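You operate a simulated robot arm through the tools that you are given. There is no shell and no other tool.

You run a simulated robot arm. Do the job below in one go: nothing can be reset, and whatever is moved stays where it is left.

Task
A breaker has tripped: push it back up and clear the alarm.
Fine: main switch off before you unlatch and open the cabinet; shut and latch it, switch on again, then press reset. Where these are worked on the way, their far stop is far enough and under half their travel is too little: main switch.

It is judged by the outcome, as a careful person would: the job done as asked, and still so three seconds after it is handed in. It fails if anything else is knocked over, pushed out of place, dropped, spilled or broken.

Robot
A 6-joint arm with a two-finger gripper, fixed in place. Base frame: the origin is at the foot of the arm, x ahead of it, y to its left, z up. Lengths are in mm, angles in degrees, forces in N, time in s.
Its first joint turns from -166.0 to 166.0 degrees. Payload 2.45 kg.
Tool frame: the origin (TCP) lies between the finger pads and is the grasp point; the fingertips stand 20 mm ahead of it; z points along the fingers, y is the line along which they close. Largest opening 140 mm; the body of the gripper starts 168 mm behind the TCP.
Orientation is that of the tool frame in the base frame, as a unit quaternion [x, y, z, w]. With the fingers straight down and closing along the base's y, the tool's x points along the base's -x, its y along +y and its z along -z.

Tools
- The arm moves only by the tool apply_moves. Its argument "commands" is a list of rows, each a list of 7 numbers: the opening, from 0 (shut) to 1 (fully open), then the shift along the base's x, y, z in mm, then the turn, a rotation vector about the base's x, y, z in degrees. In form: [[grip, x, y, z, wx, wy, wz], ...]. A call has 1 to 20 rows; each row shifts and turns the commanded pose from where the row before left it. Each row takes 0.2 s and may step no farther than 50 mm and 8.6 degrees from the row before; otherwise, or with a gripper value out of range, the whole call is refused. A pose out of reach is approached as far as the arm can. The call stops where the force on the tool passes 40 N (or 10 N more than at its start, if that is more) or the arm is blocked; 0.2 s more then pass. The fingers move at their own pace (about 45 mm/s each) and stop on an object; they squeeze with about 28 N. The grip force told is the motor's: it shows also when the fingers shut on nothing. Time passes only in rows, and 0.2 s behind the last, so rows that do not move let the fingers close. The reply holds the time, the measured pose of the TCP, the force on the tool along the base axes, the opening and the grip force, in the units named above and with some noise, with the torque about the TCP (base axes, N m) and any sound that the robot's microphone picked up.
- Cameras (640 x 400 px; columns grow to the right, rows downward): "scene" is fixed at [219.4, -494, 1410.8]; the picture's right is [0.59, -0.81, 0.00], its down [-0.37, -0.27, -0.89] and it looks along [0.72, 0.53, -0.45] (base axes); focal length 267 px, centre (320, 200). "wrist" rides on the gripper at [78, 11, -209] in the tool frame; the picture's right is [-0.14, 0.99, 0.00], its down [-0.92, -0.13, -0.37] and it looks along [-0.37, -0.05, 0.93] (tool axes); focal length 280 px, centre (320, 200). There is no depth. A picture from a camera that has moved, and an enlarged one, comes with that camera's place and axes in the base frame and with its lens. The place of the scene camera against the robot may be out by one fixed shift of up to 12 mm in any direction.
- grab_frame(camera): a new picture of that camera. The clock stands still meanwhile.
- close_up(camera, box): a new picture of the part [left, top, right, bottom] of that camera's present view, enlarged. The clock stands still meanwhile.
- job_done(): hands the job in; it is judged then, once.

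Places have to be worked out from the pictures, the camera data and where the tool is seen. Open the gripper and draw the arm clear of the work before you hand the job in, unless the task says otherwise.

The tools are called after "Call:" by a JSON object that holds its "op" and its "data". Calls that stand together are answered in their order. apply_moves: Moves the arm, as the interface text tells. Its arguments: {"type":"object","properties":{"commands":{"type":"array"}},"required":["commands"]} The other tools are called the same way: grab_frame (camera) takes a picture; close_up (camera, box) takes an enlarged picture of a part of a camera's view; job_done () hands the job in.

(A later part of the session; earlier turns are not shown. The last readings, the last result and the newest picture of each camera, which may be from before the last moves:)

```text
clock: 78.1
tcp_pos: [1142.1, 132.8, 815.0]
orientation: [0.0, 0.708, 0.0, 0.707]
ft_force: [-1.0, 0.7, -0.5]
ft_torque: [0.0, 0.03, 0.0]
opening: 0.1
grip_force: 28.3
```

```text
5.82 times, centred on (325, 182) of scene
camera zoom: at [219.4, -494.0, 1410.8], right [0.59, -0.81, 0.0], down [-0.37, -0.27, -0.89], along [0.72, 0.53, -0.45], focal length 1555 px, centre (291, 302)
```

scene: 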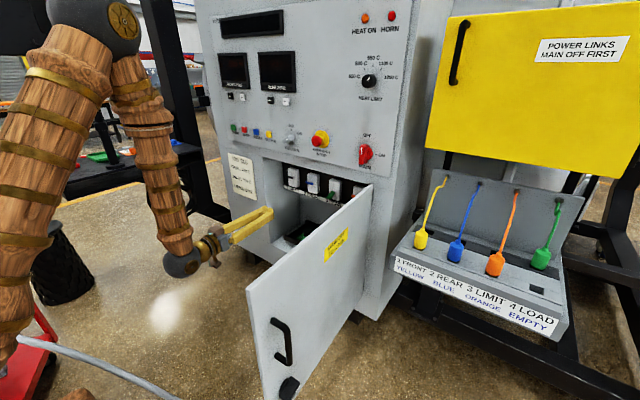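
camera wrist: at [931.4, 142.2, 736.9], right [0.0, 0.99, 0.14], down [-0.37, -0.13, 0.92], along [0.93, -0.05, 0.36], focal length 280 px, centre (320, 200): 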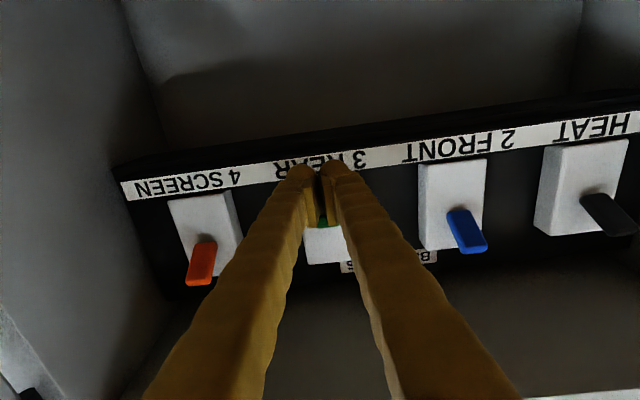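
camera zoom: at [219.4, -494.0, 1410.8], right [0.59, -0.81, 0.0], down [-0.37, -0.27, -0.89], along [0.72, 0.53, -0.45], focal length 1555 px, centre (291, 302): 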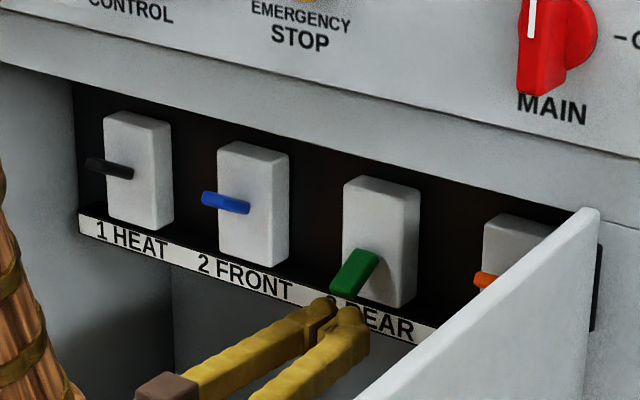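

The fingers are directly beneath the green lever. I'll push up slowly and watch the force.

Call:
{"op": "apply_moves", "data": {"commands": [[0, 0, 0, 6, 0, 0, 0], [0, 0, 0, 6, 0, 0, 0], [0, 0, 0, 6, 0, 0, 0], [0, 0, 0, 6, 0, 0, 0]]}}

Call:
{"op": "close_up", "data": {"camera": "scene", "box": [270, 150, 380, 215]}}

```text
clock: 78.9
tcp_pos: [1139.9, 133.2, 823.8]
orientation: [-0.001, 0.71, 0.001, 0.704]
ft_force: [-1.8, 0.2, -1.1]
ft_torque: [0.0, -0.03, 0.02]
opening: 6.1
grip_force: 28.9
stopped in row 3: the force on the tool passed its limit at 47 N (the readings are from after the stop); the commanded pose is now the measured one
```

```text
5.82 times, centred on (325, 182) of scene
camera zoom: at [219.4, -494.0, 1410.8], right [0.59, -0.81, 0.0], down [-0.37, -0.27, -0.89], along [0.72, 0.53, -0.45], focal length 1555 px, centre (291, 302)
```

zoom: 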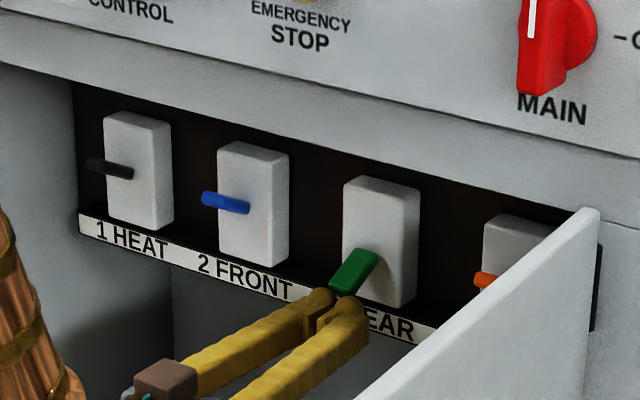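

The push stalled at 47 N, and the fingers spread to 6 mm as the lever wedged between their rounded tops. I'll look closer before changing the approach.

Call:
{"op": "close_up", "data": {"camera": "wrist", "box": [250, 130, 400, 280]}}

Call:
{"op": "close_up", "data": {"camera": "scene", "box": [310, 175, 360, 215]}}

```text
2.67 times, centred on (325, 205) of wrist
camera zoom: at [929.5, 142.4, 748.2], right [0.0, 0.99, 0.14], down [-0.36, -0.13, 0.92], along [0.93, -0.05, 0.36], focal length 748 px, centre (307, 187)
```

zoom: 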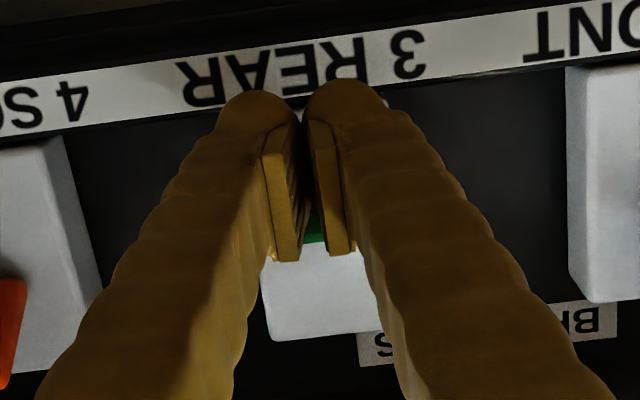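

```text
10.00 times, centred on (335, 195) of scene
camera zoom: at [219.4, -494.0, 1410.8], right [0.59, -0.81, 0.0], down [-0.37, -0.27, -0.89], along [0.72, 0.53, -0.45], focal length 2672 px, centre (170, 250)
```

zoom: 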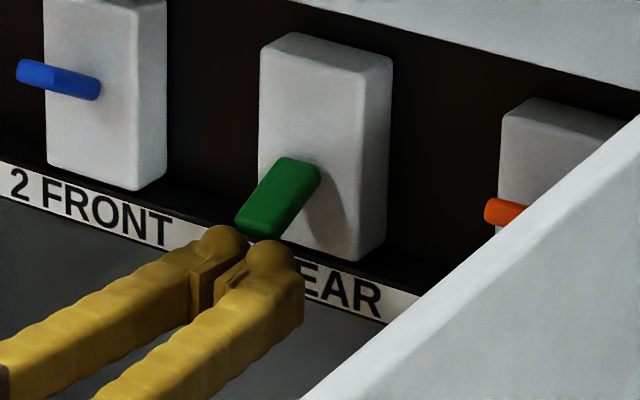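

The lever slopes steeply down and its edge sits in the groove between the two fingers. I'll back out and roll the tool +90° so one finger lies above the other and presents an unbroken top surface.

Call:
{"op": "apply_moves", "data": {"commands": [[0, 0, 0, -8, 0, 0, 0], [0, -20, 0, -6, 0, 0, 0], [0, -40, 0, 0, 0, 0, 0], [0, -40, 0, 0, 8.2, 0, 0], [0, 0, 0, 0, 8.2, 0, 0], [0, 0, 0, 0, 8.2, 0, 0], [0, 0, 0, 0, 8.2, 0, 0], [0, 0, 0, 0, 8.2, 0, 0], [0, 0, 0, 0, 8.2, 0, 0], [0, 0, 0, 0, 8.2, 0, 0], [0, 0, 0, 0, 8.2, 0, 0], [0, 0, 0, 0, 8.2, 0, 0], [0, 0, 0, 0, 8.2, 0, 0], [0, 0, 0, 0, 8, 0, 0]]}}

Call:
{"op": "grab_frame", "data": {"camera": "wrist"}}

Call:
{"op": "close_up", "data": {"camera": "wrist", "box": [240, 100, 440, 220]}}

```text
clock: 81.9
tcp_pos: [1040.5, 133.0, 810.5]
orientation: [0.498, 0.501, 0.503, 0.497]
ft_force: [-0.3, -0.3, -0.1]
ft_torque: [-0.03, -0.03, -0.01]
opening: 0.0
grip_force: 29.5
```

```text
taken
camera wrist: at [829.6, 207.8, 821.7], right [0.0, -0.14, 0.99], down [-0.36, -0.92, -0.13], along [0.93, -0.36, -0.05], focal length 280 px, centre (320, 200)
```

wrist: 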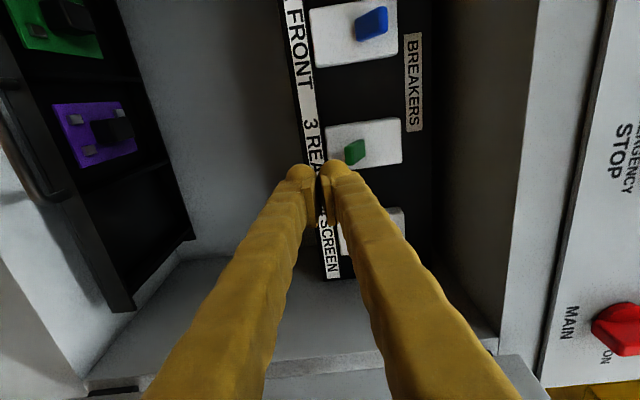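

```text
3.20 times, centred on (340, 160) of wrist
camera zoom: at [829.6, 207.8, 821.7], right [0.0, -0.14, 0.99], down [-0.36, -0.92, -0.13], along [0.93, -0.36, -0.05], focal length 897 px, centre (256, 328)
```

zoom: 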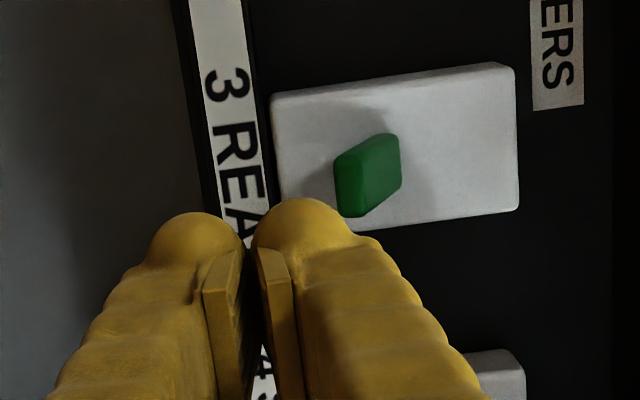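

From the side, the lever's lower edge is at about z≈841, x≈1130–1150. I'll go in beneath it with the stacked fingers (top surface at about TCP z+14) to x≈1130, then press up in small steps.

Call:
{"op": "apply_moves", "data": {"commands": [[0, 40, 0, -1, 0, 0, 0], [0, 35, 0, 0, 0, 0, 0], [0, 17, 0, 0, 0, 0, 0]]}}

Call:
{"op": "close_up", "data": {"camera": "wrist", "box": [240, 100, 440, 240]}}

Call:
{"op": "close_up", "data": {"camera": "scene", "box": [300, 165, 360, 215]}}

```text
clock: 82.7
tcp_pos: [1132.2, 132.6, 808.0]
orientation: [0.496, 0.502, 0.504, 0.498]
ft_force: [-0.6, 0.0, 0.0]
ft_torque: [-0.01, 0.02, 0.0]
opening: 0.1
grip_force: 29.8
```

```text
2.86 times, centred on (340, 170) of wrist
camera zoom: at [921.1, 208.3, 819.5], right [0.0, -0.14, 0.99], down [-0.36, -0.92, -0.13], along [0.93, -0.36, -0.05], focal length 801 px, centre (263, 286)
```

zoom: 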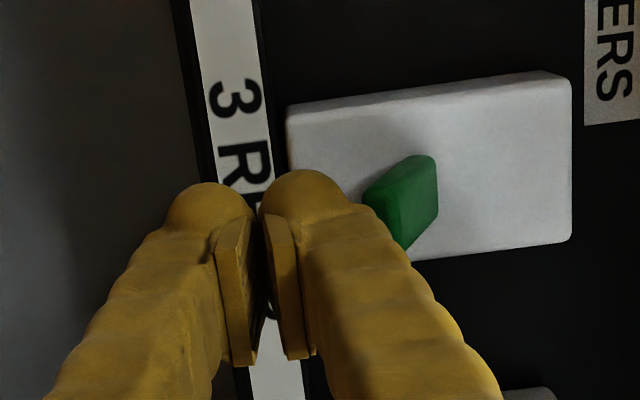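

```text
8.00 times, centred on (330, 190) of scene
camera zoom: at [219.4, -494.0, 1410.8], right [0.59, -0.81, 0.0], down [-0.37, -0.27, -0.89], along [0.72, 0.53, -0.45], focal length 2138 px, centre (240, 280)
```

zoom: 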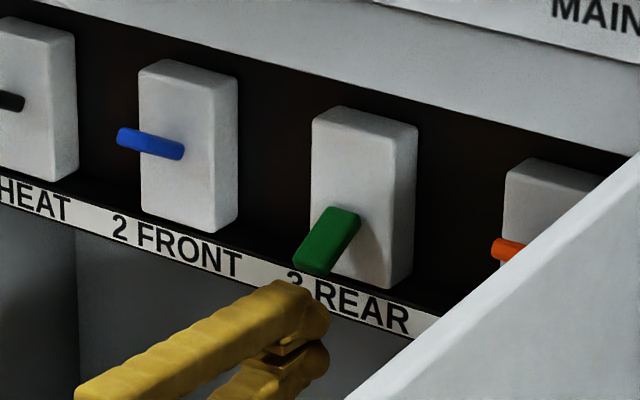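

The lever's tip corner triangulates to (1142, 147→122, 840), right above my upper finger. I'll press up in 3 mm steps.

Call:
{"op": "apply_moves", "data": {"commands": [[0, 0, 0, 3, 0, 0, 0], [0, 0, 0, 3, 0, 0, 0], [0, 0, 0, 3, 0, 0, 0], [0, 0, 0, 3, 0, 0, 0]]}}

Call:
{"op": "close_up", "data": {"camera": "wrist", "box": [240, 100, 440, 240]}}

```text
clock: 83.7
tcp_pos: [1131.9, 133.2, 819.6]
orientation: [0.496, 0.502, 0.504, 0.498]
ft_force: [0.7, -0.4, -0.3]
ft_torque: [-0.01, -0.05, 0.02]
opening: 0.1
grip_force: 29.5
```

```text
2.86 times, centred on (340, 170) of wrist
camera zoom: at [921.0, 208.4, 831.3], right [0.0, -0.14, 0.99], down [-0.36, -0.92, -0.13], along [0.93, -0.36, -0.05], focal length 801 px, centre (263, 286)
```

zoom: 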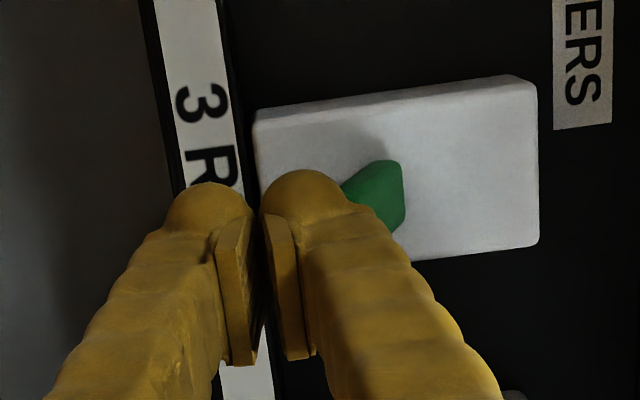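

No contact yet at z≈820. Continuing up in 3 mm steps.

Call:
{"op": "apply_moves", "data": {"commands": [[0, 0, 0, 3, 0, 0, 0], [0, 0, 0, 3, 0, 0, 0], [0, 0, 0, 2, 0, 0, 0]]}}

Call:
{"op": "close_up", "data": {"camera": "wrist", "box": [240, 100, 440, 240]}}

```text
clock: 84.5
tcp_pos: [1133.3, 132.9, 829.7]
orientation: [0.496, 0.503, 0.502, 0.498]
ft_force: [0.6, 0.5, 0.7]
ft_torque: [0.02, -0.01, 0.01]
opening: 0.0
grip_force: 29.6
```

```text
2.86 times, centred on (340, 170) of wrist
camera zoom: at [921.2, 208.3, 840.1], right [0.0, -0.14, 0.99], down [-0.36, -0.92, -0.13], along [0.93, -0.36, -0.05], focal length 801 px, centre (263, 286)
```

zoom: 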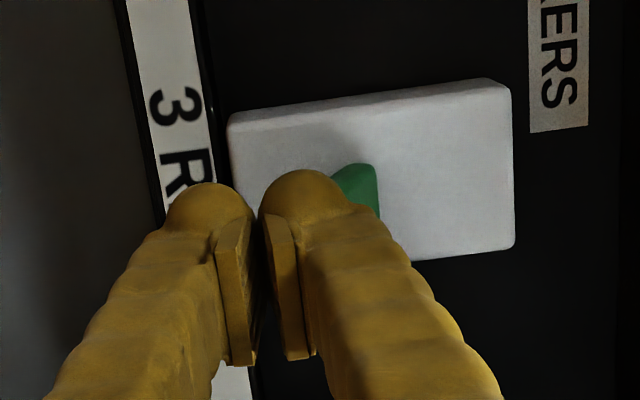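

Still no load at z≈830. Continuing in small steps.

Call:
{"op": "apply_moves", "data": {"commands": [[0, 0, 0, 3, 0, 0, 0], [0, 0, 0, 3, 0, 0, 0], [0, 0, 0, 3, 0, 0, 0]]}}

Call:
{"op": "close_up", "data": {"camera": "wrist", "box": [240, 100, 440, 240]}}

Call:
{"op": "close_up", "data": {"camera": "scene", "box": [300, 165, 360, 215]}}

```text
clock: 85.3
tcp_pos: [1132.7, 133.5, 838.1]
orientation: [0.497, 0.502, 0.503, 0.498]
ft_force: [0.7, -0.3, -0.1]
ft_torque: [0.03, 0.01, -0.02]
opening: 0.0
grip_force: 29.4
```

```text
2.86 times, centred on (340, 170) of wrist
camera zoom: at [921.4, 208.0, 849.1], right [0.0, -0.14, 0.99], down [-0.36, -0.92, -0.13], along [0.93, -0.36, -0.05], focal length 801 px, centre (263, 286)
```

zoom: 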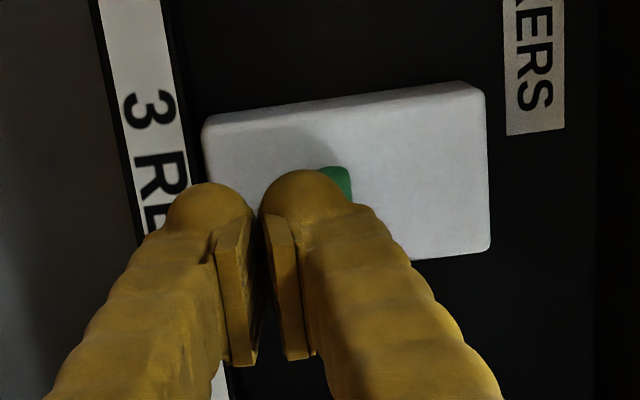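

```text
8.00 times, centred on (330, 190) of scene
camera zoom: at [219.4, -494.0, 1410.8], right [0.59, -0.81, 0.0], down [-0.37, -0.27, -0.89], along [0.72, 0.53, -0.45], focal length 2138 px, centre (240, 280)
```

zoom: 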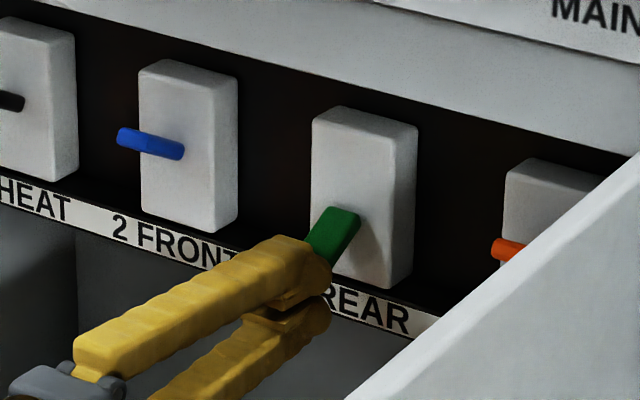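

The fingers passed in front of the lever without touching it, so its tip lies deeper (about x≈1155–1160, body face ≈1203). I'll drop back down and go about 27 mm deeper in careful steps.

Call:
{"op": "apply_moves", "data": {"commands": [[0, 0, 0, -15, 0, 0, 0], [0, 0, 0, -15, 0, 0, 0], [0, 9, 0, -2, 0, 0, 0], [0, 9, 0, 0, 0, 0, 0], [0, 9, 0, 0, 0, 0, 0]]}}

Call:
{"op": "close_up", "data": {"camera": "wrist", "box": [240, 100, 440, 240]}}

Call:
{"op": "close_up", "data": {"camera": "scene", "box": [300, 165, 360, 215]}}

```text
clock: 86.5
tcp_pos: [1159.6, 133.0, 806.6]
orientation: [0.498, 0.502, 0.502, 0.498]
ft_force: [-0.5, 0.2, 0.7]
ft_torque: [0.02, -0.01, -0.01]
opening: 0.1
grip_force: 29.2
```

```text
2.86 times, centred on (340, 170) of wrist
camera zoom: at [948.0, 208.2, 817.0], right [0.0, -0.14, 0.99], down [-0.36, -0.92, -0.13], along [0.93, -0.36, -0.05], focal length 801 px, centre (263, 286)
```

zoom: 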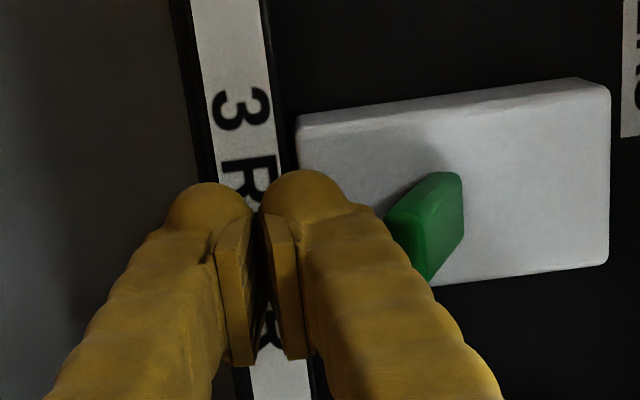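

```text
8.00 times, centred on (330, 190) of scene
camera zoom: at [219.4, -494.0, 1410.8], right [0.59, -0.81, 0.0], down [-0.37, -0.27, -0.89], along [0.72, 0.53, -0.45], focal length 2138 px, centre (240, 280)
```

zoom: 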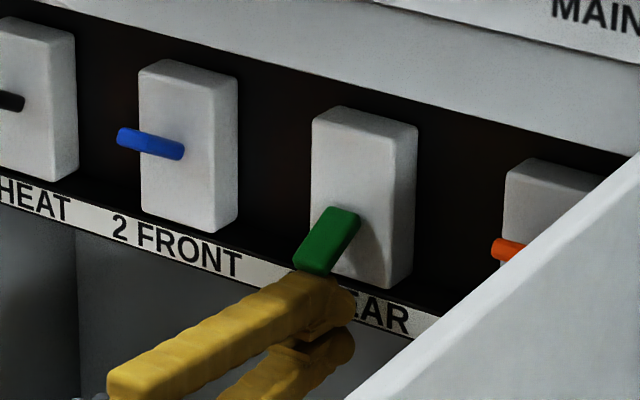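

The lever tip corner now refines to (1155, 144, 841), so the fingertips (to x≈1180) are properly beneath it. Pressing up in small steps.

Call:
{"op": "apply_moves", "data": {"commands": [[0, 0, 0, 5, 0, 0, 0], [0, 0, 0, 5, 0, 0, 0], [0, 0, 0, 4, 0, 0, 0], [0, 0, 0, 3, 0, 0, 0], [0, 0, 0, 3, 0, 0, 0]]}}

Call:
{"op": "close_up", "data": {"camera": "wrist", "box": [240, 100, 440, 240]}}

```text
clock: 87.7
tcp_pos: [1159.0, 132.9, 827.0]
orientation: [0.497, 0.502, 0.503, 0.498]
ft_force: [-0.3, 1.0, 0.4]
ft_torque: [0.01, -0.03, 0.02]
opening: 0.1
grip_force: 28.4
```

```text
2.86 times, centred on (340, 170) of wrist
camera zoom: at [948.6, 207.5, 836.7], right [0.0, -0.14, 0.99], down [-0.36, -0.92, -0.13], along [0.93, -0.36, -0.05], focal length 801 px, centre (263, 286)
```

zoom: 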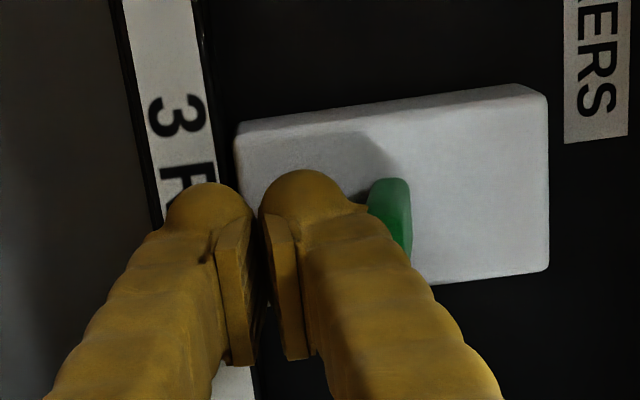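

Right at contact, no load yet. Continuing up.

Call:
{"op": "apply_moves", "data": {"commands": [[0, 0, 0, 3, 0, 0, 0], [0, 0, 0, 3, 0, 0, 0], [0, 0, 0, 3, 0, 0, 0]]}}

Call:
{"op": "close_up", "data": {"camera": "wrist", "box": [240, 100, 440, 240]}}

Call:
{"op": "close_up", "data": {"camera": "scene", "box": [300, 165, 360, 215]}}

```text
clock: 88.5
tcp_pos: [1159.2, 132.8, 836.2]
orientation: [0.497, 0.501, 0.503, 0.498]
ft_force: [-0.2, 0.1, -0.2]
ft_torque: [0.0, 0.02, 0.0]
opening: 0.0
grip_force: 29.7
```

```text
2.86 times, centred on (340, 170) of wrist
camera zoom: at [948.9, 207.9, 846.7], right [0.0, -0.14, 0.99], down [-0.36, -0.92, -0.13], along [0.93, -0.36, -0.05], focal length 801 px, centre (263, 286)
```

zoom: 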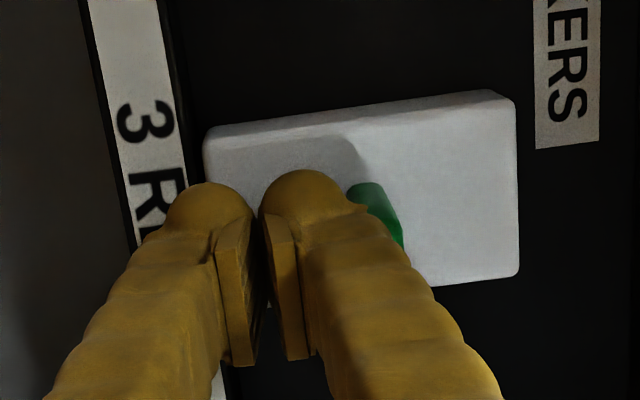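

```text
8.00 times, centred on (330, 190) of scene
camera zoom: at [219.4, -494.0, 1410.8], right [0.59, -0.81, 0.0], down [-0.37, -0.27, -0.89], along [0.72, 0.53, -0.45], focal length 2138 px, centre (240, 280)
```

zoom: 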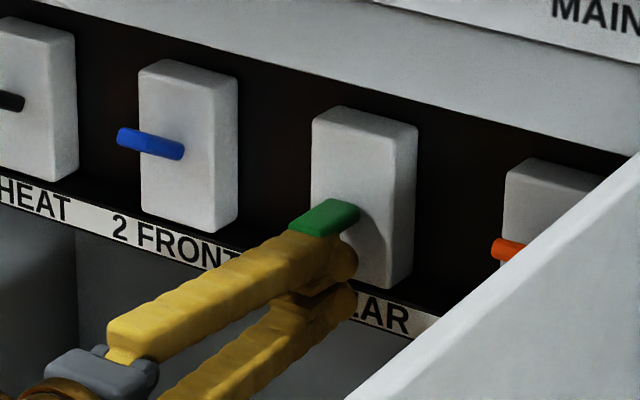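

The lever is rising easily with the fingers. I'll keep pressing up until it matches the others.

Call:
{"op": "apply_moves", "data": {"commands": [[0, 0, 0, 3, 0, 0, 0], [0, 0, 0, 3, 0, 0, 0], [0, 0, 0, 3, 0, 0, 0], [0, 0, 0, 3, 0, 0, 0], [0, 0, 0, 3, 0, 0, 0]]}}

Call:
{"op": "close_up", "data": {"camera": "scene", "box": [300, 165, 360, 215]}}

```text
clock: 89.7
tcp_pos: [1159.7, 131.7, 849.7]
orientation: [0.498, 0.503, 0.502, 0.497]
ft_force: [-1.3, -0.4, -0.3]
ft_torque: [0.0, 0.0, -0.01]
opening: 0.0
grip_force: 29.1
```

```text
8.00 times, centred on (330, 190) of scene
camera zoom: at [219.4, -494.0, 1410.8], right [0.59, -0.81, 0.0], down [-0.37, -0.27, -0.89], along [0.72, 0.53, -0.45], focal length 2138 px, centre (240, 280)
```

zoom: 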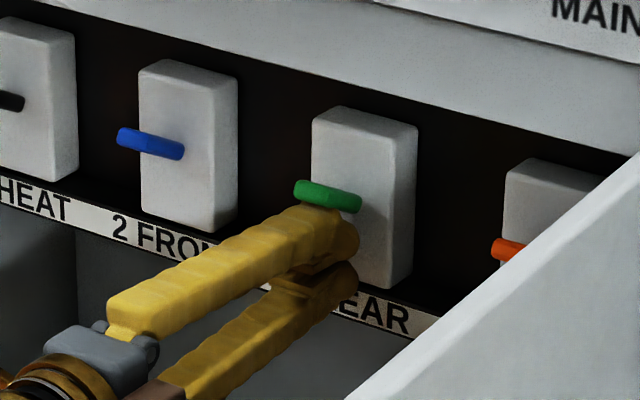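

The lever has come up to the same tilt as its neighbours. I'll press a few mm more to confirm it sits against its stop.

Call:
{"op": "apply_moves", "data": {"commands": [[0, 0, 0, 2, 0, 0, 0], [0, 0, 0, 2, 0, 0, 0], [0, 0, 0, 2, 0, 0, 0]]}}

Call:
{"op": "close_up", "data": {"camera": "scene", "box": [300, 165, 360, 215]}}

```text
clock: 90.5
tcp_pos: [1159.3, 133.7, 856.4]
orientation: [0.497, 0.502, 0.503, 0.498]
ft_force: [0.5, -2.0, -2.7]
ft_torque: [0.05, 0.05, -0.03]
opening: 0.0
grip_force: 29.8
```

```text
8.00 times, centred on (330, 190) of scene
camera zoom: at [219.4, -494.0, 1410.8], right [0.59, -0.81, 0.0], down [-0.37, -0.27, -0.89], along [0.72, 0.53, -0.45], focal length 2138 px, centre (240, 280)
```

zoom: 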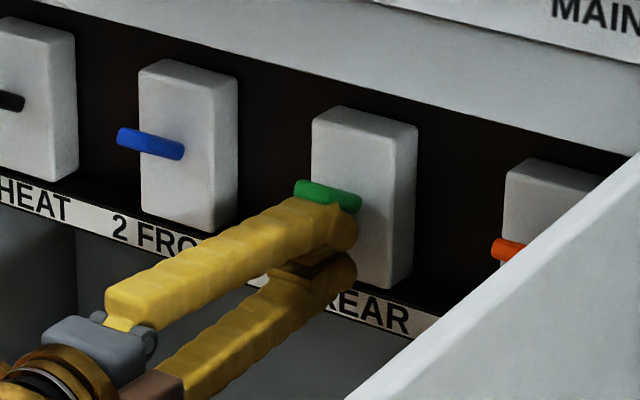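

The lever did not move further and contact is just beginning, so it has seated at the up stop. One last gentle press to confirm, then I'll withdraw.

Call:
{"op": "apply_moves", "data": {"commands": [[0, 0, 0, 1.5, 0, 0, 0], [0, 0, 0, 0, 0, 0, 0]]}}

Call:
{"op": "apply_moves", "data": {"commands": [[0, 0, 0, -10, 0, 0, 0], [0, 0, 0, -15, 0, 0, 0], [0, -30, 0, -10, 0, 0, 0], [0, -45, 0, 0, 0, 0, 0], [0, -45, 0, 0, 0, 0, 0], [0, -45, 0, 0, 0, 0, 0], [0, -45, 0, 0, 0, 0, 0]]}}

Call:
{"op": "close_up", "data": {"camera": "scene", "box": [270, 150, 380, 215]}}

Call:
{"op": "grab_frame", "data": {"camera": "wrist"}}

```text
clock: 91.1
tcp_pos: [1160.0, 132.1, 856.2]
orientation: [0.497, 0.503, 0.503, 0.498]
ft_force: [-8.0, 3.4, -11.8]
ft_torque: [0.05, -0.1, -0.05]
opening: 0.0
grip_force: 29.6
```

```text
clock: 92.7
tcp_pos: [951.0, 131.1, 824.2]
orientation: [0.498, 0.501, 0.502, 0.499]
ft_force: [-0.3, 0.1, -1.2]
ft_torque: [-0.01, 0.04, -0.01]
opening: 0.1
grip_force: 29.1
```

```text
5.82 times, centred on (325, 182) of scene
camera zoom: at [219.4, -494.0, 1410.8], right [0.59, -0.81, 0.0], down [-0.37, -0.27, -0.89], along [0.72, 0.53, -0.45], focal length 1555 px, centre (291, 302)
```

zoom: 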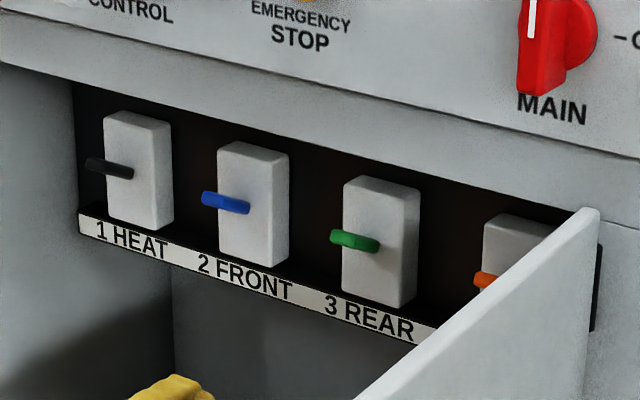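

```text
taken
camera wrist: at [739.7, 207.4, 835.6], right [0.0, -0.14, 0.99], down [-0.36, -0.92, -0.13], along [0.93, -0.36, -0.05], focal length 280 px, centre (320, 200)
```

wrist: 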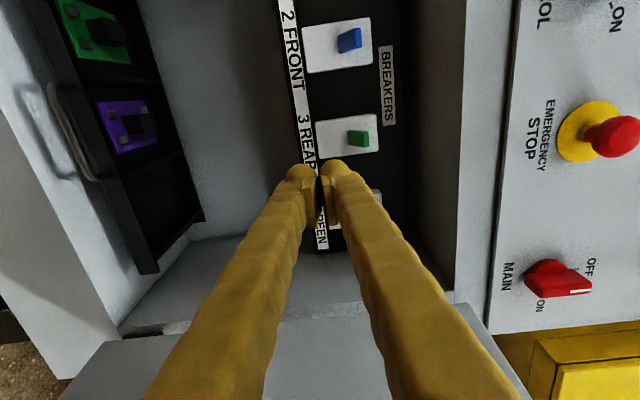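

Breaker 3 is now up, matching the others. Next I'll lift out and over the door to its outer side to swing it shut: first back and up.

Call:
{"op": "apply_moves", "data": {"commands": [[0, -20, 2, 35, 0, 0, 0], [0, -20, 2, 43, 0, 0, 0], [0, -20, 2, 43, 0, 0, 0], [0, -20, 2, 43, 0, 0, 0], [0, -20, 2, 43, 0, 0, 0], [0, -20, 2, 43, 0, 0, 0], [0, -15, 2, 45, 0, 0, 0], [0, -10, 2, 45, 0, 0, 0], [0, -6, 2, 45, 0, 0, 0], [0, 0, 0, 45, 0, 0, 0]]}}

Call:
{"op": "apply_moves", "data": {"commands": [[0, -10, -40, 0, 0, 0, 6], [0, -10, -40, 0, 0, 0, 6], [0, -10, -40, 0, 0, 0, 6], [0, -10, -40, 0, 0, 0, 6], [0, -10, -40, 0, 0, 0, 6], [0, -10, -40, 0, 0, 0, 6], [0, -10, -40, 0, 0, 0, 6], [0, -10, -40, 0, 0, 0, 6], [0, -10, -40, 0, 0, 0, 6], [0, -10, -40, 0, 0, 0, 6]]}}

Call:
{"op": "grab_frame", "data": {"camera": "wrist"}}

Call:
{"op": "grab_frame", "data": {"camera": "scene"}}

```text
clock: 94.9
tcp_pos: [799.1, 150.8, 1253.8]
orientation: [0.498, 0.502, 0.503, 0.498]
ft_force: [-0.7, -0.5, -0.5]
ft_torque: [0.01, -0.04, 0.01]
opening: 0.0
grip_force: 29.2
```

```text
clock: 97.1
tcp_pos: [699.7, -249.4, 1255.5]
orientation: [0.179, 0.683, 0.685, 0.179]
ft_force: [-1.0, -0.6, 0.1]
ft_torque: [-0.01, 0.01, 0.01]
opening: 0.0
grip_force: 29.0
```

```text
taken
camera wrist: at [528.2, -393.8, 1265.3], right [0.12, -0.07, 0.99], down [0.62, -0.77, -0.13], along [0.77, 0.63, -0.05], focal length 280 px, centre (320, 200)
```

wrist: 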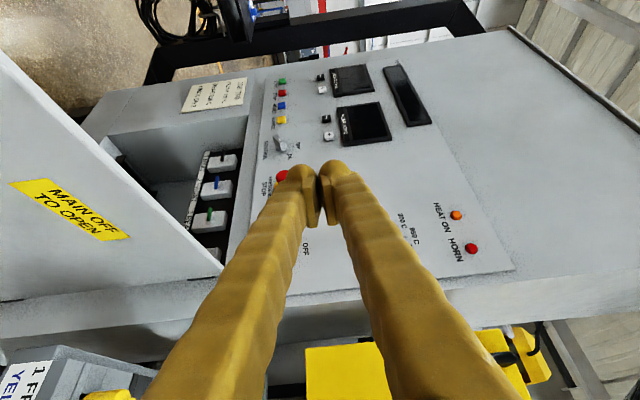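

```text
taken
```

scene: 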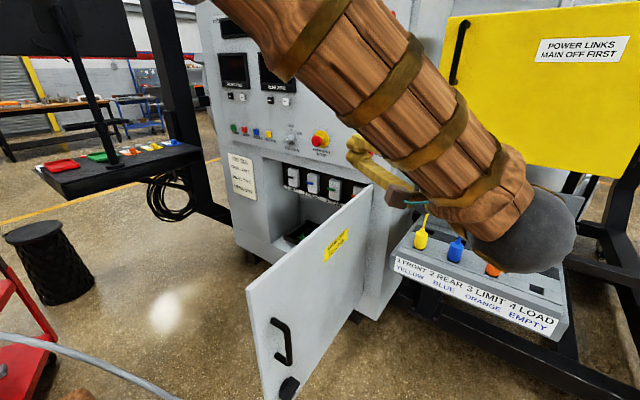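

The tool is on the outer side of the door, above it. I'll descend to z≈940 beside the door's outer face.

Call:
{"op": "apply_moves", "data": {"commands": [[0, 0, -4, -39, 0, 0, 2], [0, 0, -4, -39, 0, 0, 2], [0, 0, -4, -39, 0, 0, 2], [0, 0, -4, -39, 0, 0, 2], [0, 0, -4, -39, 0, 0, 2], [0, 0, 0, -39, 0, 0, 2], [0, 0, 0, -39, 0, 0, 2], [0, 0, 0, -40, 0, 0, 2]]}}

Call:
{"op": "grab_frame", "data": {"camera": "wrist"}}

Call:
{"op": "grab_frame", "data": {"camera": "scene"}}

```text
clock: 98.9
tcp_pos: [700.3, -268.9, 939.7]
orientation: [0.083, 0.701, 0.704, 0.083]
ft_force: [0.5, -0.8, 0.2]
ft_torque: [-0.04, 0.0, 0.02]
opening: 0.0
grip_force: 29.3
```

```text
taken
camera wrist: at [573.5, -454.7, 949.9], right [0.13, -0.03, 0.99], down [0.81, -0.57, -0.13], along [0.57, 0.82, -0.05], focal length 280 px, centre (320, 200)
```

wrist: 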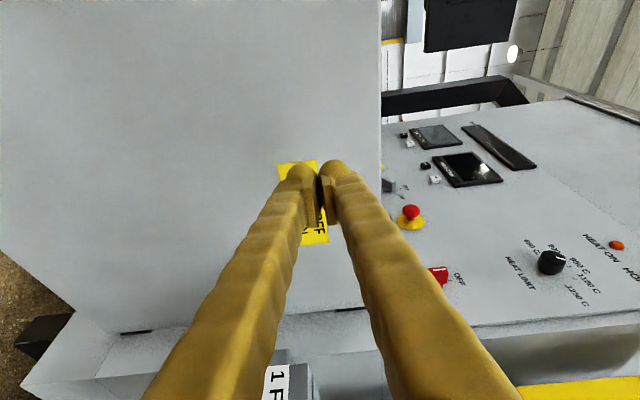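

```text
taken
```

scene: 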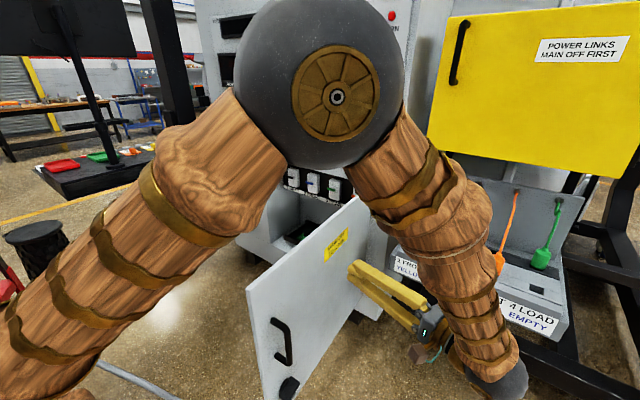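

I'm facing the door's outer face at z≈940. I'll square up to it (azimuth ≈88°) and close the gap gently.

Call:
{"op": "apply_moves", "data": {"commands": [[0, -6, 25, 0, 0, 0, 4], [0, -6, 25, 0, 0, 0, 4], [0, -6, 20, 0, 0, 0, 4], [0, -1, 12, 0, 0, 0, 0], [0, 0, 10, 0, 0, 0, 0], [0, 0, 8, 0, 0, 0, 0], [0, 0, 8, 0, 0, 0, 0]]}}

Call:
{"op": "grab_frame", "data": {"camera": "scene"}}

```text
clock: 100.5
tcp_pos: [681.6, -162.8, 940.9]
orientation: [0.009, 0.706, 0.708, 0.009]
ft_force: [0.3, 0.1, 0.6]
ft_torque: [-0.02, 0.0, 0.0]
opening: 0.2
grip_force: 29.2
```

```text
taken
```

scene: 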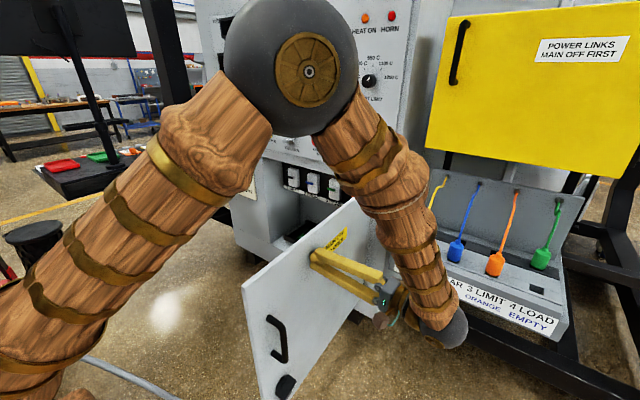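

Just at the face with no load. I'll start pushing the door closed along its arc, slowly, with the tool yawing in step.

Call:
{"op": "apply_moves", "data": {"commands": [[0, -0.7, 8.4, 0, 0, 0, 0], [0, -0.4, 8.4, 0, 0, 0, 0], [0, -0.2, 8.4, 0, 0, 0, 0], [0, 0, 8.4, 0, 0, 0, -1.2], [0, 0.1, 8.4, 0, 0, 0, -1.2], [0, 0.2, 8.4, 0, 0, 0, -1.2], [0, 0.4, 8.4, 0, 0, 0, -1.2], [0, 0.6, 8.4, 0, 0, 0, -1.2]]}}

Call:
{"op": "grab_frame", "data": {"camera": "scene"}}

```text
clock: 102.3
tcp_pos: [680.8, -93.3, 941.7]
orientation: [0.046, 0.704, 0.707, 0.046]
ft_force: [0.9, -0.1, 0.4]
ft_torque: [0.0, 0.02, 0.0]
opening: 0.0
grip_force: 29.4
```

```text
taken
```

scene: 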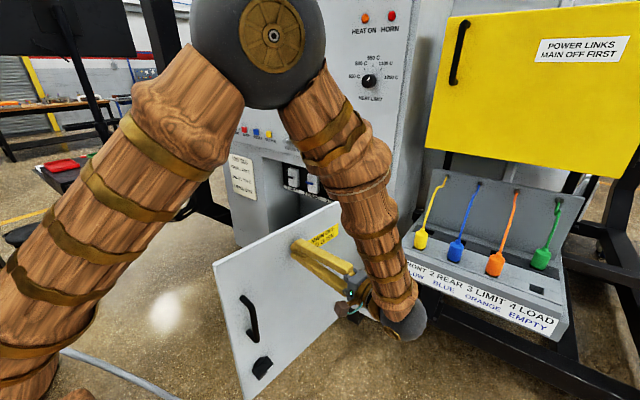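

The door is swinging with almost no resistance. I'll continue with slightly larger steps.

Call:
{"op": "apply_moves", "data": {"commands": [[0, 1.1, 12.6, 0, 0, 0, -1.8], [0, 1.4, 12.5, 0, 0, 0, -1.8], [0, 1.85, 12.4, 0, 0, 0, -1.8], [0, 2.2, 12.4, 0, 0, 0, -1.8], [0, 2.6, 12.3, 0, 0, 0, -1.8], [0, 3, 12.2, 0, 0, 0, -1.8], [0, 3.4, 12.1, 0, 0, 0, -1.8], [0, 3.75, 12, 0, 0, 0, -1.8], [0, 4.1, 11.9, 0, 0, 0, -1.8], [0, 4.5, 11.7, 0, 0, 0, -1.8], [0, 4.9, 11.6, 0, 0, 0, -1.8], [0, 5.25, 11.4, 0, 0, 0, -1.8], [0, 5.6, 11.3, 0, 0, 0, -1.8], [0, 5.9, 11.1, 0, 0, 0, -1.8]]}}

Call:
{"op": "grab_frame", "data": {"camera": "scene"}}

```text
clock: 105.3
tcp_pos: [730.4, 73.7, 940.2]
orientation: [0.198, 0.678, 0.679, 0.2]
ft_force: [-0.7, 0.8, -0.1]
ft_torque: [-0.01, -0.02, 0.01]
opening: 0.0
grip_force: 29.5
```

```text
taken
```

scene: 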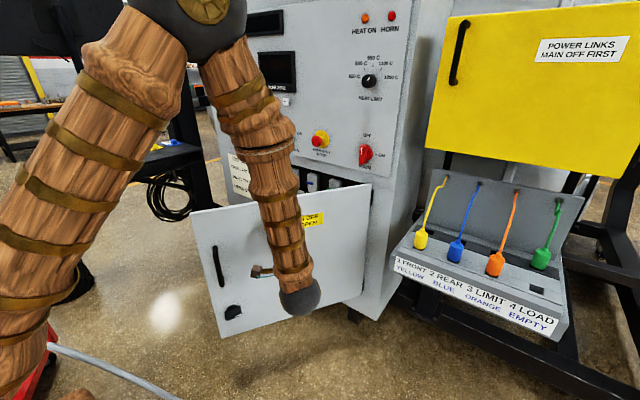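

About 57° now and following well. Continuing along the arc to about 21°.

Call:
{"op": "apply_moves", "data": {"commands": [[0, 6.3, 10.9, 0, 0, 0, -1.8], [0, 6.6, 10.7, 0, 0, 0, -1.8], [0, 6.9, 10.4, 0, 0, 0, -1.8], [0, 7.25, 10.3, 0, 0, 0, -1.8], [0, 7.6, 10, 0, 0, 0, -1.8], [0, 7.9, 9.75, 0, 0, 0, -1.8], [0, 8.2, 9.5, 0, 0, 0, -1.8], [0, 8.5, 9.2, 0, 0, 0, -1.8], [0, 8.8, 8.95, 0, 0, 0, -1.8], [0, 9.05, 8.7, 0, 0, 0, -1.8], [0, 9.3, 8.4, 0, 0, 0, -1.8], [0, 9.6, 8.15, 0, 0, 0, -1.8], [0, 9.8, 7.85, 0, 0, 0, -1.8], [0, 10.1, 7.5, 0, 0, 0, -1.8], [0, 10.4, 7.2, 0, 0, 0, -1.8], [0, 10.6, 6.9, 0, 0, 0, -1.8], [0, 10.8, 6.6, 0, 0, 0, -1.8], [0, 11, 6.2, 0, 0, 0, -1.8], [0, 11.15, 5.9, 0, 0, 0, -1.8], [0, 11.3, 5.55, 0, 0, 0, -1.8]]}}

Call:
{"op": "grab_frame", "data": {"camera": "scene"}}

Call:
{"op": "grab_frame", "data": {"camera": "wrist"}}

```text
clock: 109.5
tcp_pos: [910.7, 242.6, 941.0]
orientation: [0.399, 0.583, 0.585, 0.399]
ft_force: [-0.4, -1.1, 0.0]
ft_torque: [0.0, 0.05, -0.02]
opening: 0.0
grip_force: 28.9
```

```text
taken
```

scene: 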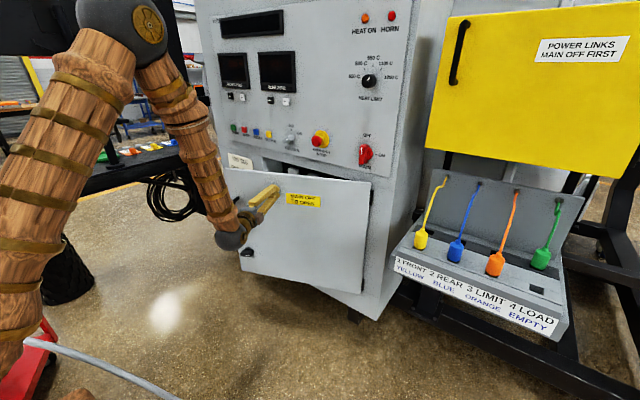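

```text
taken
camera wrist: at [685.9, 238.6, 950.8], right [0.05, -0.13, 0.99], down [-0.01, -0.99, -0.13], along [1.0, 0.0, -0.05], focal length 280 px, centre (320, 200)
```

wrist: 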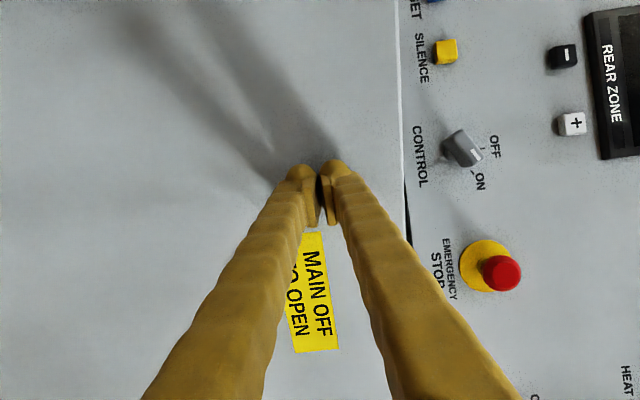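

About 21° left. I'll continue and slow down near the frame.

Call:
{"op": "apply_moves", "data": {"commands": [[0, 11.5, 5.1, 0, 0, 0, -1.8], [0, 11.65, 4.8, 0, 0, 0, -1.8], [0, 11.8, 4.4, 0, 0, 0, -1.8], [0, 11.95, 4, 0, 0, 0, -1.8], [0, 12.05, 3.65, 0, 0, 0, -1.8], [0, 12.2, 3.3, 0, 0, 0, -1.8], [0, 12.25, 2.85, 0, 0, 0, -1.8], [0, 12.35, 2.5, 0, 0, 0, -1.8], [0, 8, 1.3, 0, 0, 0, -1.2], [0, 8, 1.3, 0, 0, 0, -1.2], [0, 8, 1.2, 0, 0, 0, -1.2]]}}

Call:
{"op": "apply_moves", "data": {"commands": [[0, 5, 0.5, 0, 0, 0, -0.7], [0, 4, 0.3, 0, 0, 0, -0.7], [0, 4, 0.3, 0, 0, 0, -0.5], [0, 3, 0, 0, 0, 0, 0], [0, 3, 0, 0, 0, 0, 0], [0, 3, 0, 0, 0, 0, 0], [0, 3, 0, 0, 0, 0, 0]]}}

Call:
{"op": "grab_frame", "data": {"camera": "scene"}}

```text
clock: 111.9
tcp_pos: [1029.0, 277.3, 940.5]
orientation: [0.485, 0.514, 0.515, 0.485]
ft_force: [0.1, -0.4, -0.5]
ft_torque: [-0.02, -0.01, 0.0]
opening: 0.0
grip_force: 29.7
```

```text
clock: 113.5
tcp_pos: [1054.1, 277.2, 939.9]
orientation: [0.492, 0.507, 0.506, 0.494]
ft_force: [-23.5, -2.3, 3.5]
ft_torque: [0.02, -0.06, -0.32]
opening: 6.0
grip_force: 29.8
```

```text
taken
```

scene: 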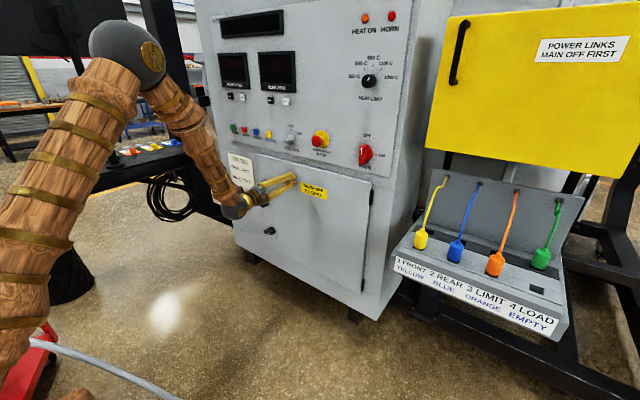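

A resisting force of 23 N at x≈1054 means the door is against its frame. I'll check the gaps close up.

Call:
{"op": "close_up", "data": {"camera": "scene", "box": [210, 130, 390, 310]}}

Call:
{"op": "close_up", "data": {"camera": "wrist", "box": [160, 0, 480, 200]}}

```text
2.22 times, centred on (300, 220) of scene
camera zoom: at [219.4, -494.0, 1410.8], right [0.59, -0.81, 0.0], down [-0.37, -0.27, -0.89], along [0.72, 0.53, -0.45], focal length 594 px, centre (364, 156)
```

zoom: 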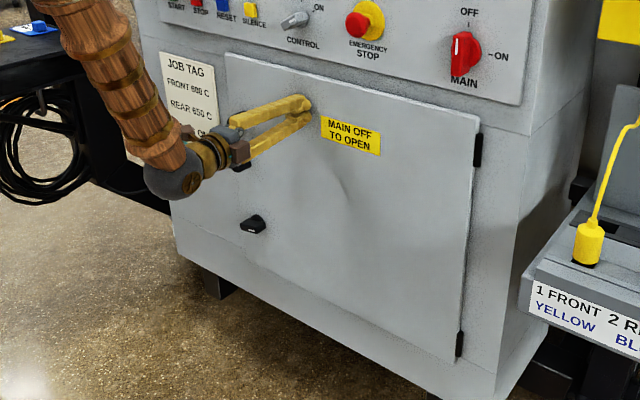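

```text
2.00 times, centred on (320, 100) of wrist
camera zoom: at [842.3, 349.3, 950.6], right [0.0, -0.14, 0.99], down [-0.34, -0.93, -0.13], along [0.94, -0.34, -0.05], focal length 561 px, centre (320, 400)
```

zoom: 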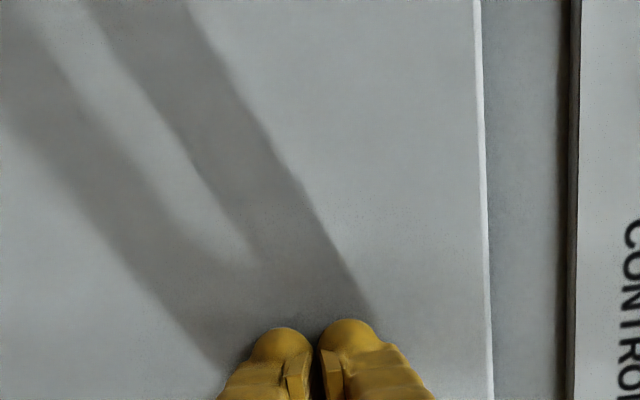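

The door sits flush. I'll back off and go to the latch knob, which is near horizontal, keeping the vertical-closing roll to grip it.

Call:
{"op": "apply_moves", "data": {"commands": [[0, -30, 0, 0, 0, 0, -0.5], [0, -40, 0, 0, 0, 0, -0.5], [0, -40, 0, 0, 0, 0, -0.5], [0.4, -40, 0, 0, 0, 0, 0], [0.4, 0, 19.2, -39, 0, 0, 0], [0.4, 0, 19.2, -39, 0, 0, 0], [0.4, 0, 19.2, -39, 0, 0, 0], [0.4, 0, 19.2, -39, 0, 0, 0], [0.4, 0, 19.2, -39, 0, 0, 0], [0.4, 0, 19.2, -39, 0, 0, 0], [0.4, 0, 19.2, -39, 0, 0, 0], [0.4, 0, 19.2, -39, 0, 0, 0], [0.4, 0, 19.2, -38, 0, 0, 0]]}}

Call:
{"op": "grab_frame", "data": {"camera": "wrist"}}

Call:
{"op": "close_up", "data": {"camera": "wrist", "box": [240, 80, 400, 200]}}

Call:
{"op": "close_up", "data": {"camera": "scene", "box": [210, 130, 390, 310]}}

```text
clock: 116.3
tcp_pos: [904.2, 451.3, 591.3]
orientation: [0.5, 0.499, 0.499, 0.501]
ft_force: [0.8, 0.2, -0.5]
ft_torque: [-0.01, 0.03, -0.02]
opening: 56.1
grip_force: 0.0
```

```text
taken
camera wrist: at [693.6, 528.0, 601.9], right [0.0, -0.14, 0.99], down [-0.37, -0.92, -0.13], along [0.93, -0.37, -0.05], focal length 280 px, centre (320, 200)
```

wrist: 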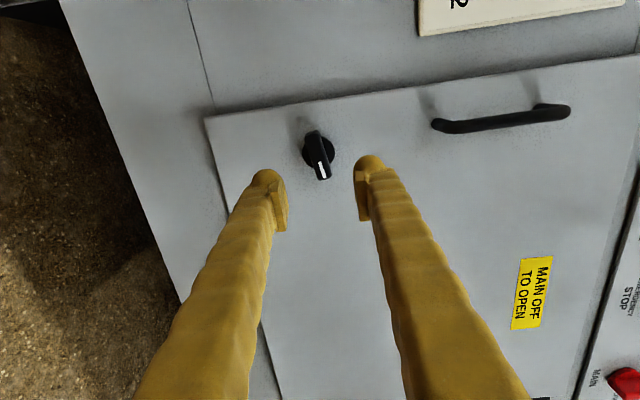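

```text
3.33 times, centred on (320, 140) of wrist
camera zoom: at [693.6, 528.0, 601.9], right [0.0, -0.14, 0.99], down [-0.37, -0.92, -0.13], along [0.93, -0.37, -0.05], focal length 935 px, centre (320, 400)
```

zoom: 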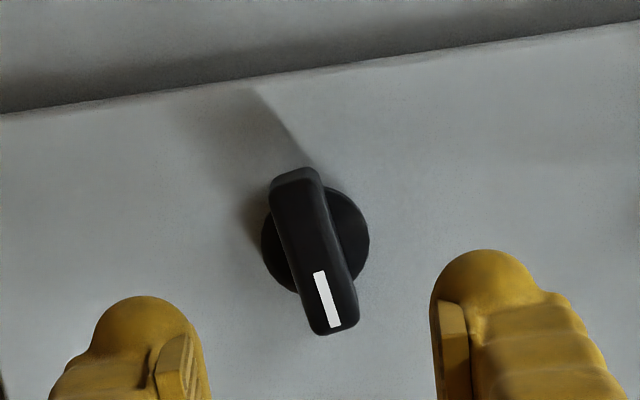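

```text
2.22 times, centred on (300, 220) of scene
camera zoom: at [219.4, -494.0, 1410.8], right [0.59, -0.81, 0.0], down [-0.37, -0.27, -0.89], along [0.72, 0.53, -0.45], focal length 594 px, centre (364, 156)
```

zoom: 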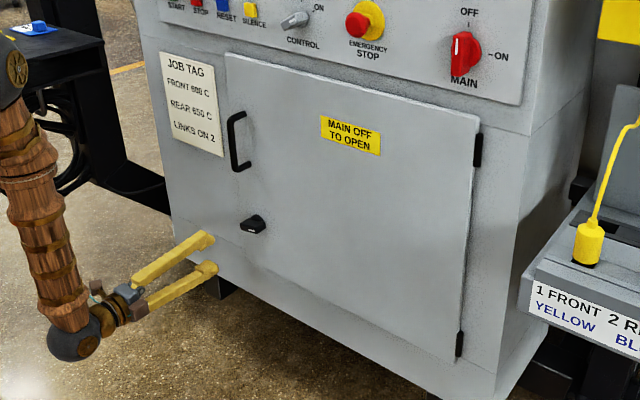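

The knob sits at about 82° from vertical, at its original position, so the door is fully home. I'll roll −7° to match the bar, advance to x≈1044 and grip.

Call:
{"op": "apply_moves", "data": {"commands": [[0.4, 40, -0.6, -0.5, -3.5, 0, 0], [0.4, 40, -0.6, -0.5, -3.5, 0, 0], [0.4, 35, -0.6, -0.3, 0, 0, 0], [0.4, 25, 0, 0, 0, 0, 0]]}}

Call:
{"op": "grab_frame", "data": {"camera": "wrist"}}

```text
clock: 117.3
tcp_pos: [1047.2, 448.9, 589.2]
orientation: [0.468, 0.53, 0.469, 0.53]
ft_force: [-0.2, -0.2, -0.4]
ft_torque: [0.0, -0.01, 0.0]
opening: 56.2
grip_force: 0.1
```

```text
taken
camera wrist: at [836.1, 526.9, 590.4], right [0.0, -0.02, 1.0], down [-0.37, -0.93, -0.01], along [0.93, -0.37, 0.0], focal length 280 px, centre (320, 200)
```

wrist: 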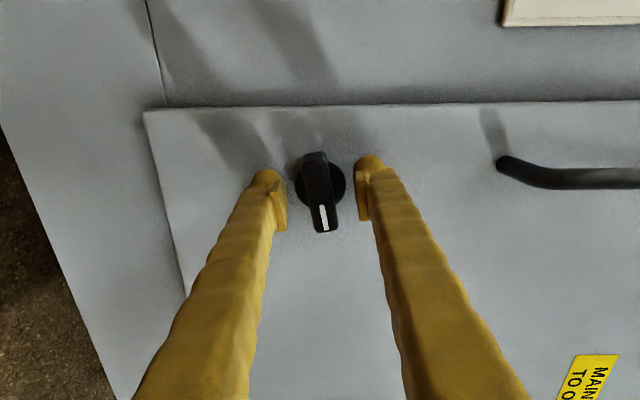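

The knob is centred between the fingers. I'll back 2 mm and close on it.

Call:
{"op": "apply_moves", "data": {"commands": [[0.4, -2, 0, 0, 0, 0, 0], [0, 0, 0, 0, 0, 0, 0], [0, 0, 0, 0, 0, 0, 0], [0, 0, 0, 0, 0, 0, 0], [0, 0, 0, 0, 0, 0, 0]]}}

Call:
{"op": "apply_moves", "data": {"commands": [[0, 0, 0, 0, -5, 0, 0], [0, 0, 0, 0, -5, 0, 0], [0, 0, 0, 0, -6, 0, 0]]}}

Call:
{"op": "close_up", "data": {"camera": "scene", "box": [230, 190, 310, 260]}}

```text
clock: 118.5
tcp_pos: [1044.0, 449.0, 591.3]
orientation: [0.469, 0.528, 0.468, 0.531]
ft_force: [-0.3, -0.1, 8.3]
ft_torque: [-0.61, -0.1, -0.04]
opening: 19.7
grip_force: 39.9
```

```text
clock: 119.3
tcp_pos: [1042.1, 447.9, 590.0]
orientation: [0.389, 0.589, 0.391, 0.591]
ft_force: [0.0, -4.3, 21.8]
ft_torque: [0.08, -0.24, -0.04]
opening: 19.0
grip_force: 44.0
```

```text
5.71 times, centred on (270, 225) of scene
camera zoom: at [219.4, -494.0, 1410.8], right [0.59, -0.81, 0.0], down [-0.37, -0.27, -0.89], along [0.72, 0.53, -0.45], focal length 1527 px, centre (606, 57)
```

zoom: 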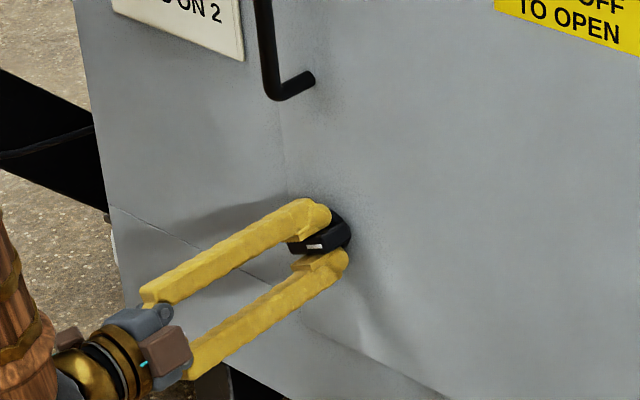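

It turns back counter‑clockwise. I'll ease up 1 mm in z and continue toward vertical.

Call:
{"op": "apply_moves", "data": {"commands": [[0, 0.5, 0, 1.2, -6, 0, 0], [0, 0.5, 0, 0.3, -6, 0, 0], [0, 0, 0, 0, -6, 0, 0], [0, 0, 0, 0, -6, 0, 0], [0, 0, 0, 0, -6, 0, 0]]}}

Call:
{"op": "apply_moves", "data": {"commands": [[0, 0, 0, 0, -6, 0, 0], [0, 0, 0, 0, -6, 0, 0], [0, 0, 0, 0, -6, 0, 0], [0, 0, 0, 0, -6, 0, 0]]}}

Call:
{"op": "close_up", "data": {"camera": "scene", "box": [230, 190, 310, 260]}}

```text
clock: 120.5
tcp_pos: [1043.4, 450.1, 591.6]
orientation: [0.223, 0.67, 0.224, 0.671]
ft_force: [1.0, -3.5, 13.8]
ft_torque: [0.01, -0.14, 0.0]
opening: 18.9
grip_force: 44.8
```

```text
clock: 121.5
tcp_pos: [1044.3, 449.8, 592.7]
orientation: [0.078, 0.702, 0.081, 0.704]
ft_force: [-13.7, -0.8, 28.3]
ft_torque: [-0.06, -0.54, 0.0]
opening: 18.9
grip_force: 43.5
```

```text
5.71 times, centred on (270, 225) of scene
camera zoom: at [219.4, -494.0, 1410.8], right [0.59, -0.81, 0.0], down [-0.37, -0.27, -0.89], along [0.72, 0.53, -0.45], focal length 1527 px, centre (606, 57)
```

zoom: 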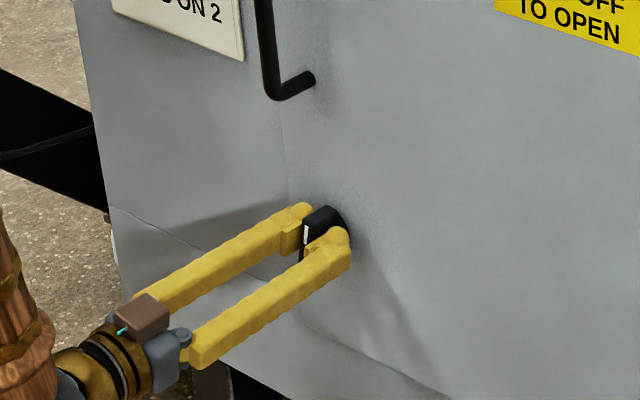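

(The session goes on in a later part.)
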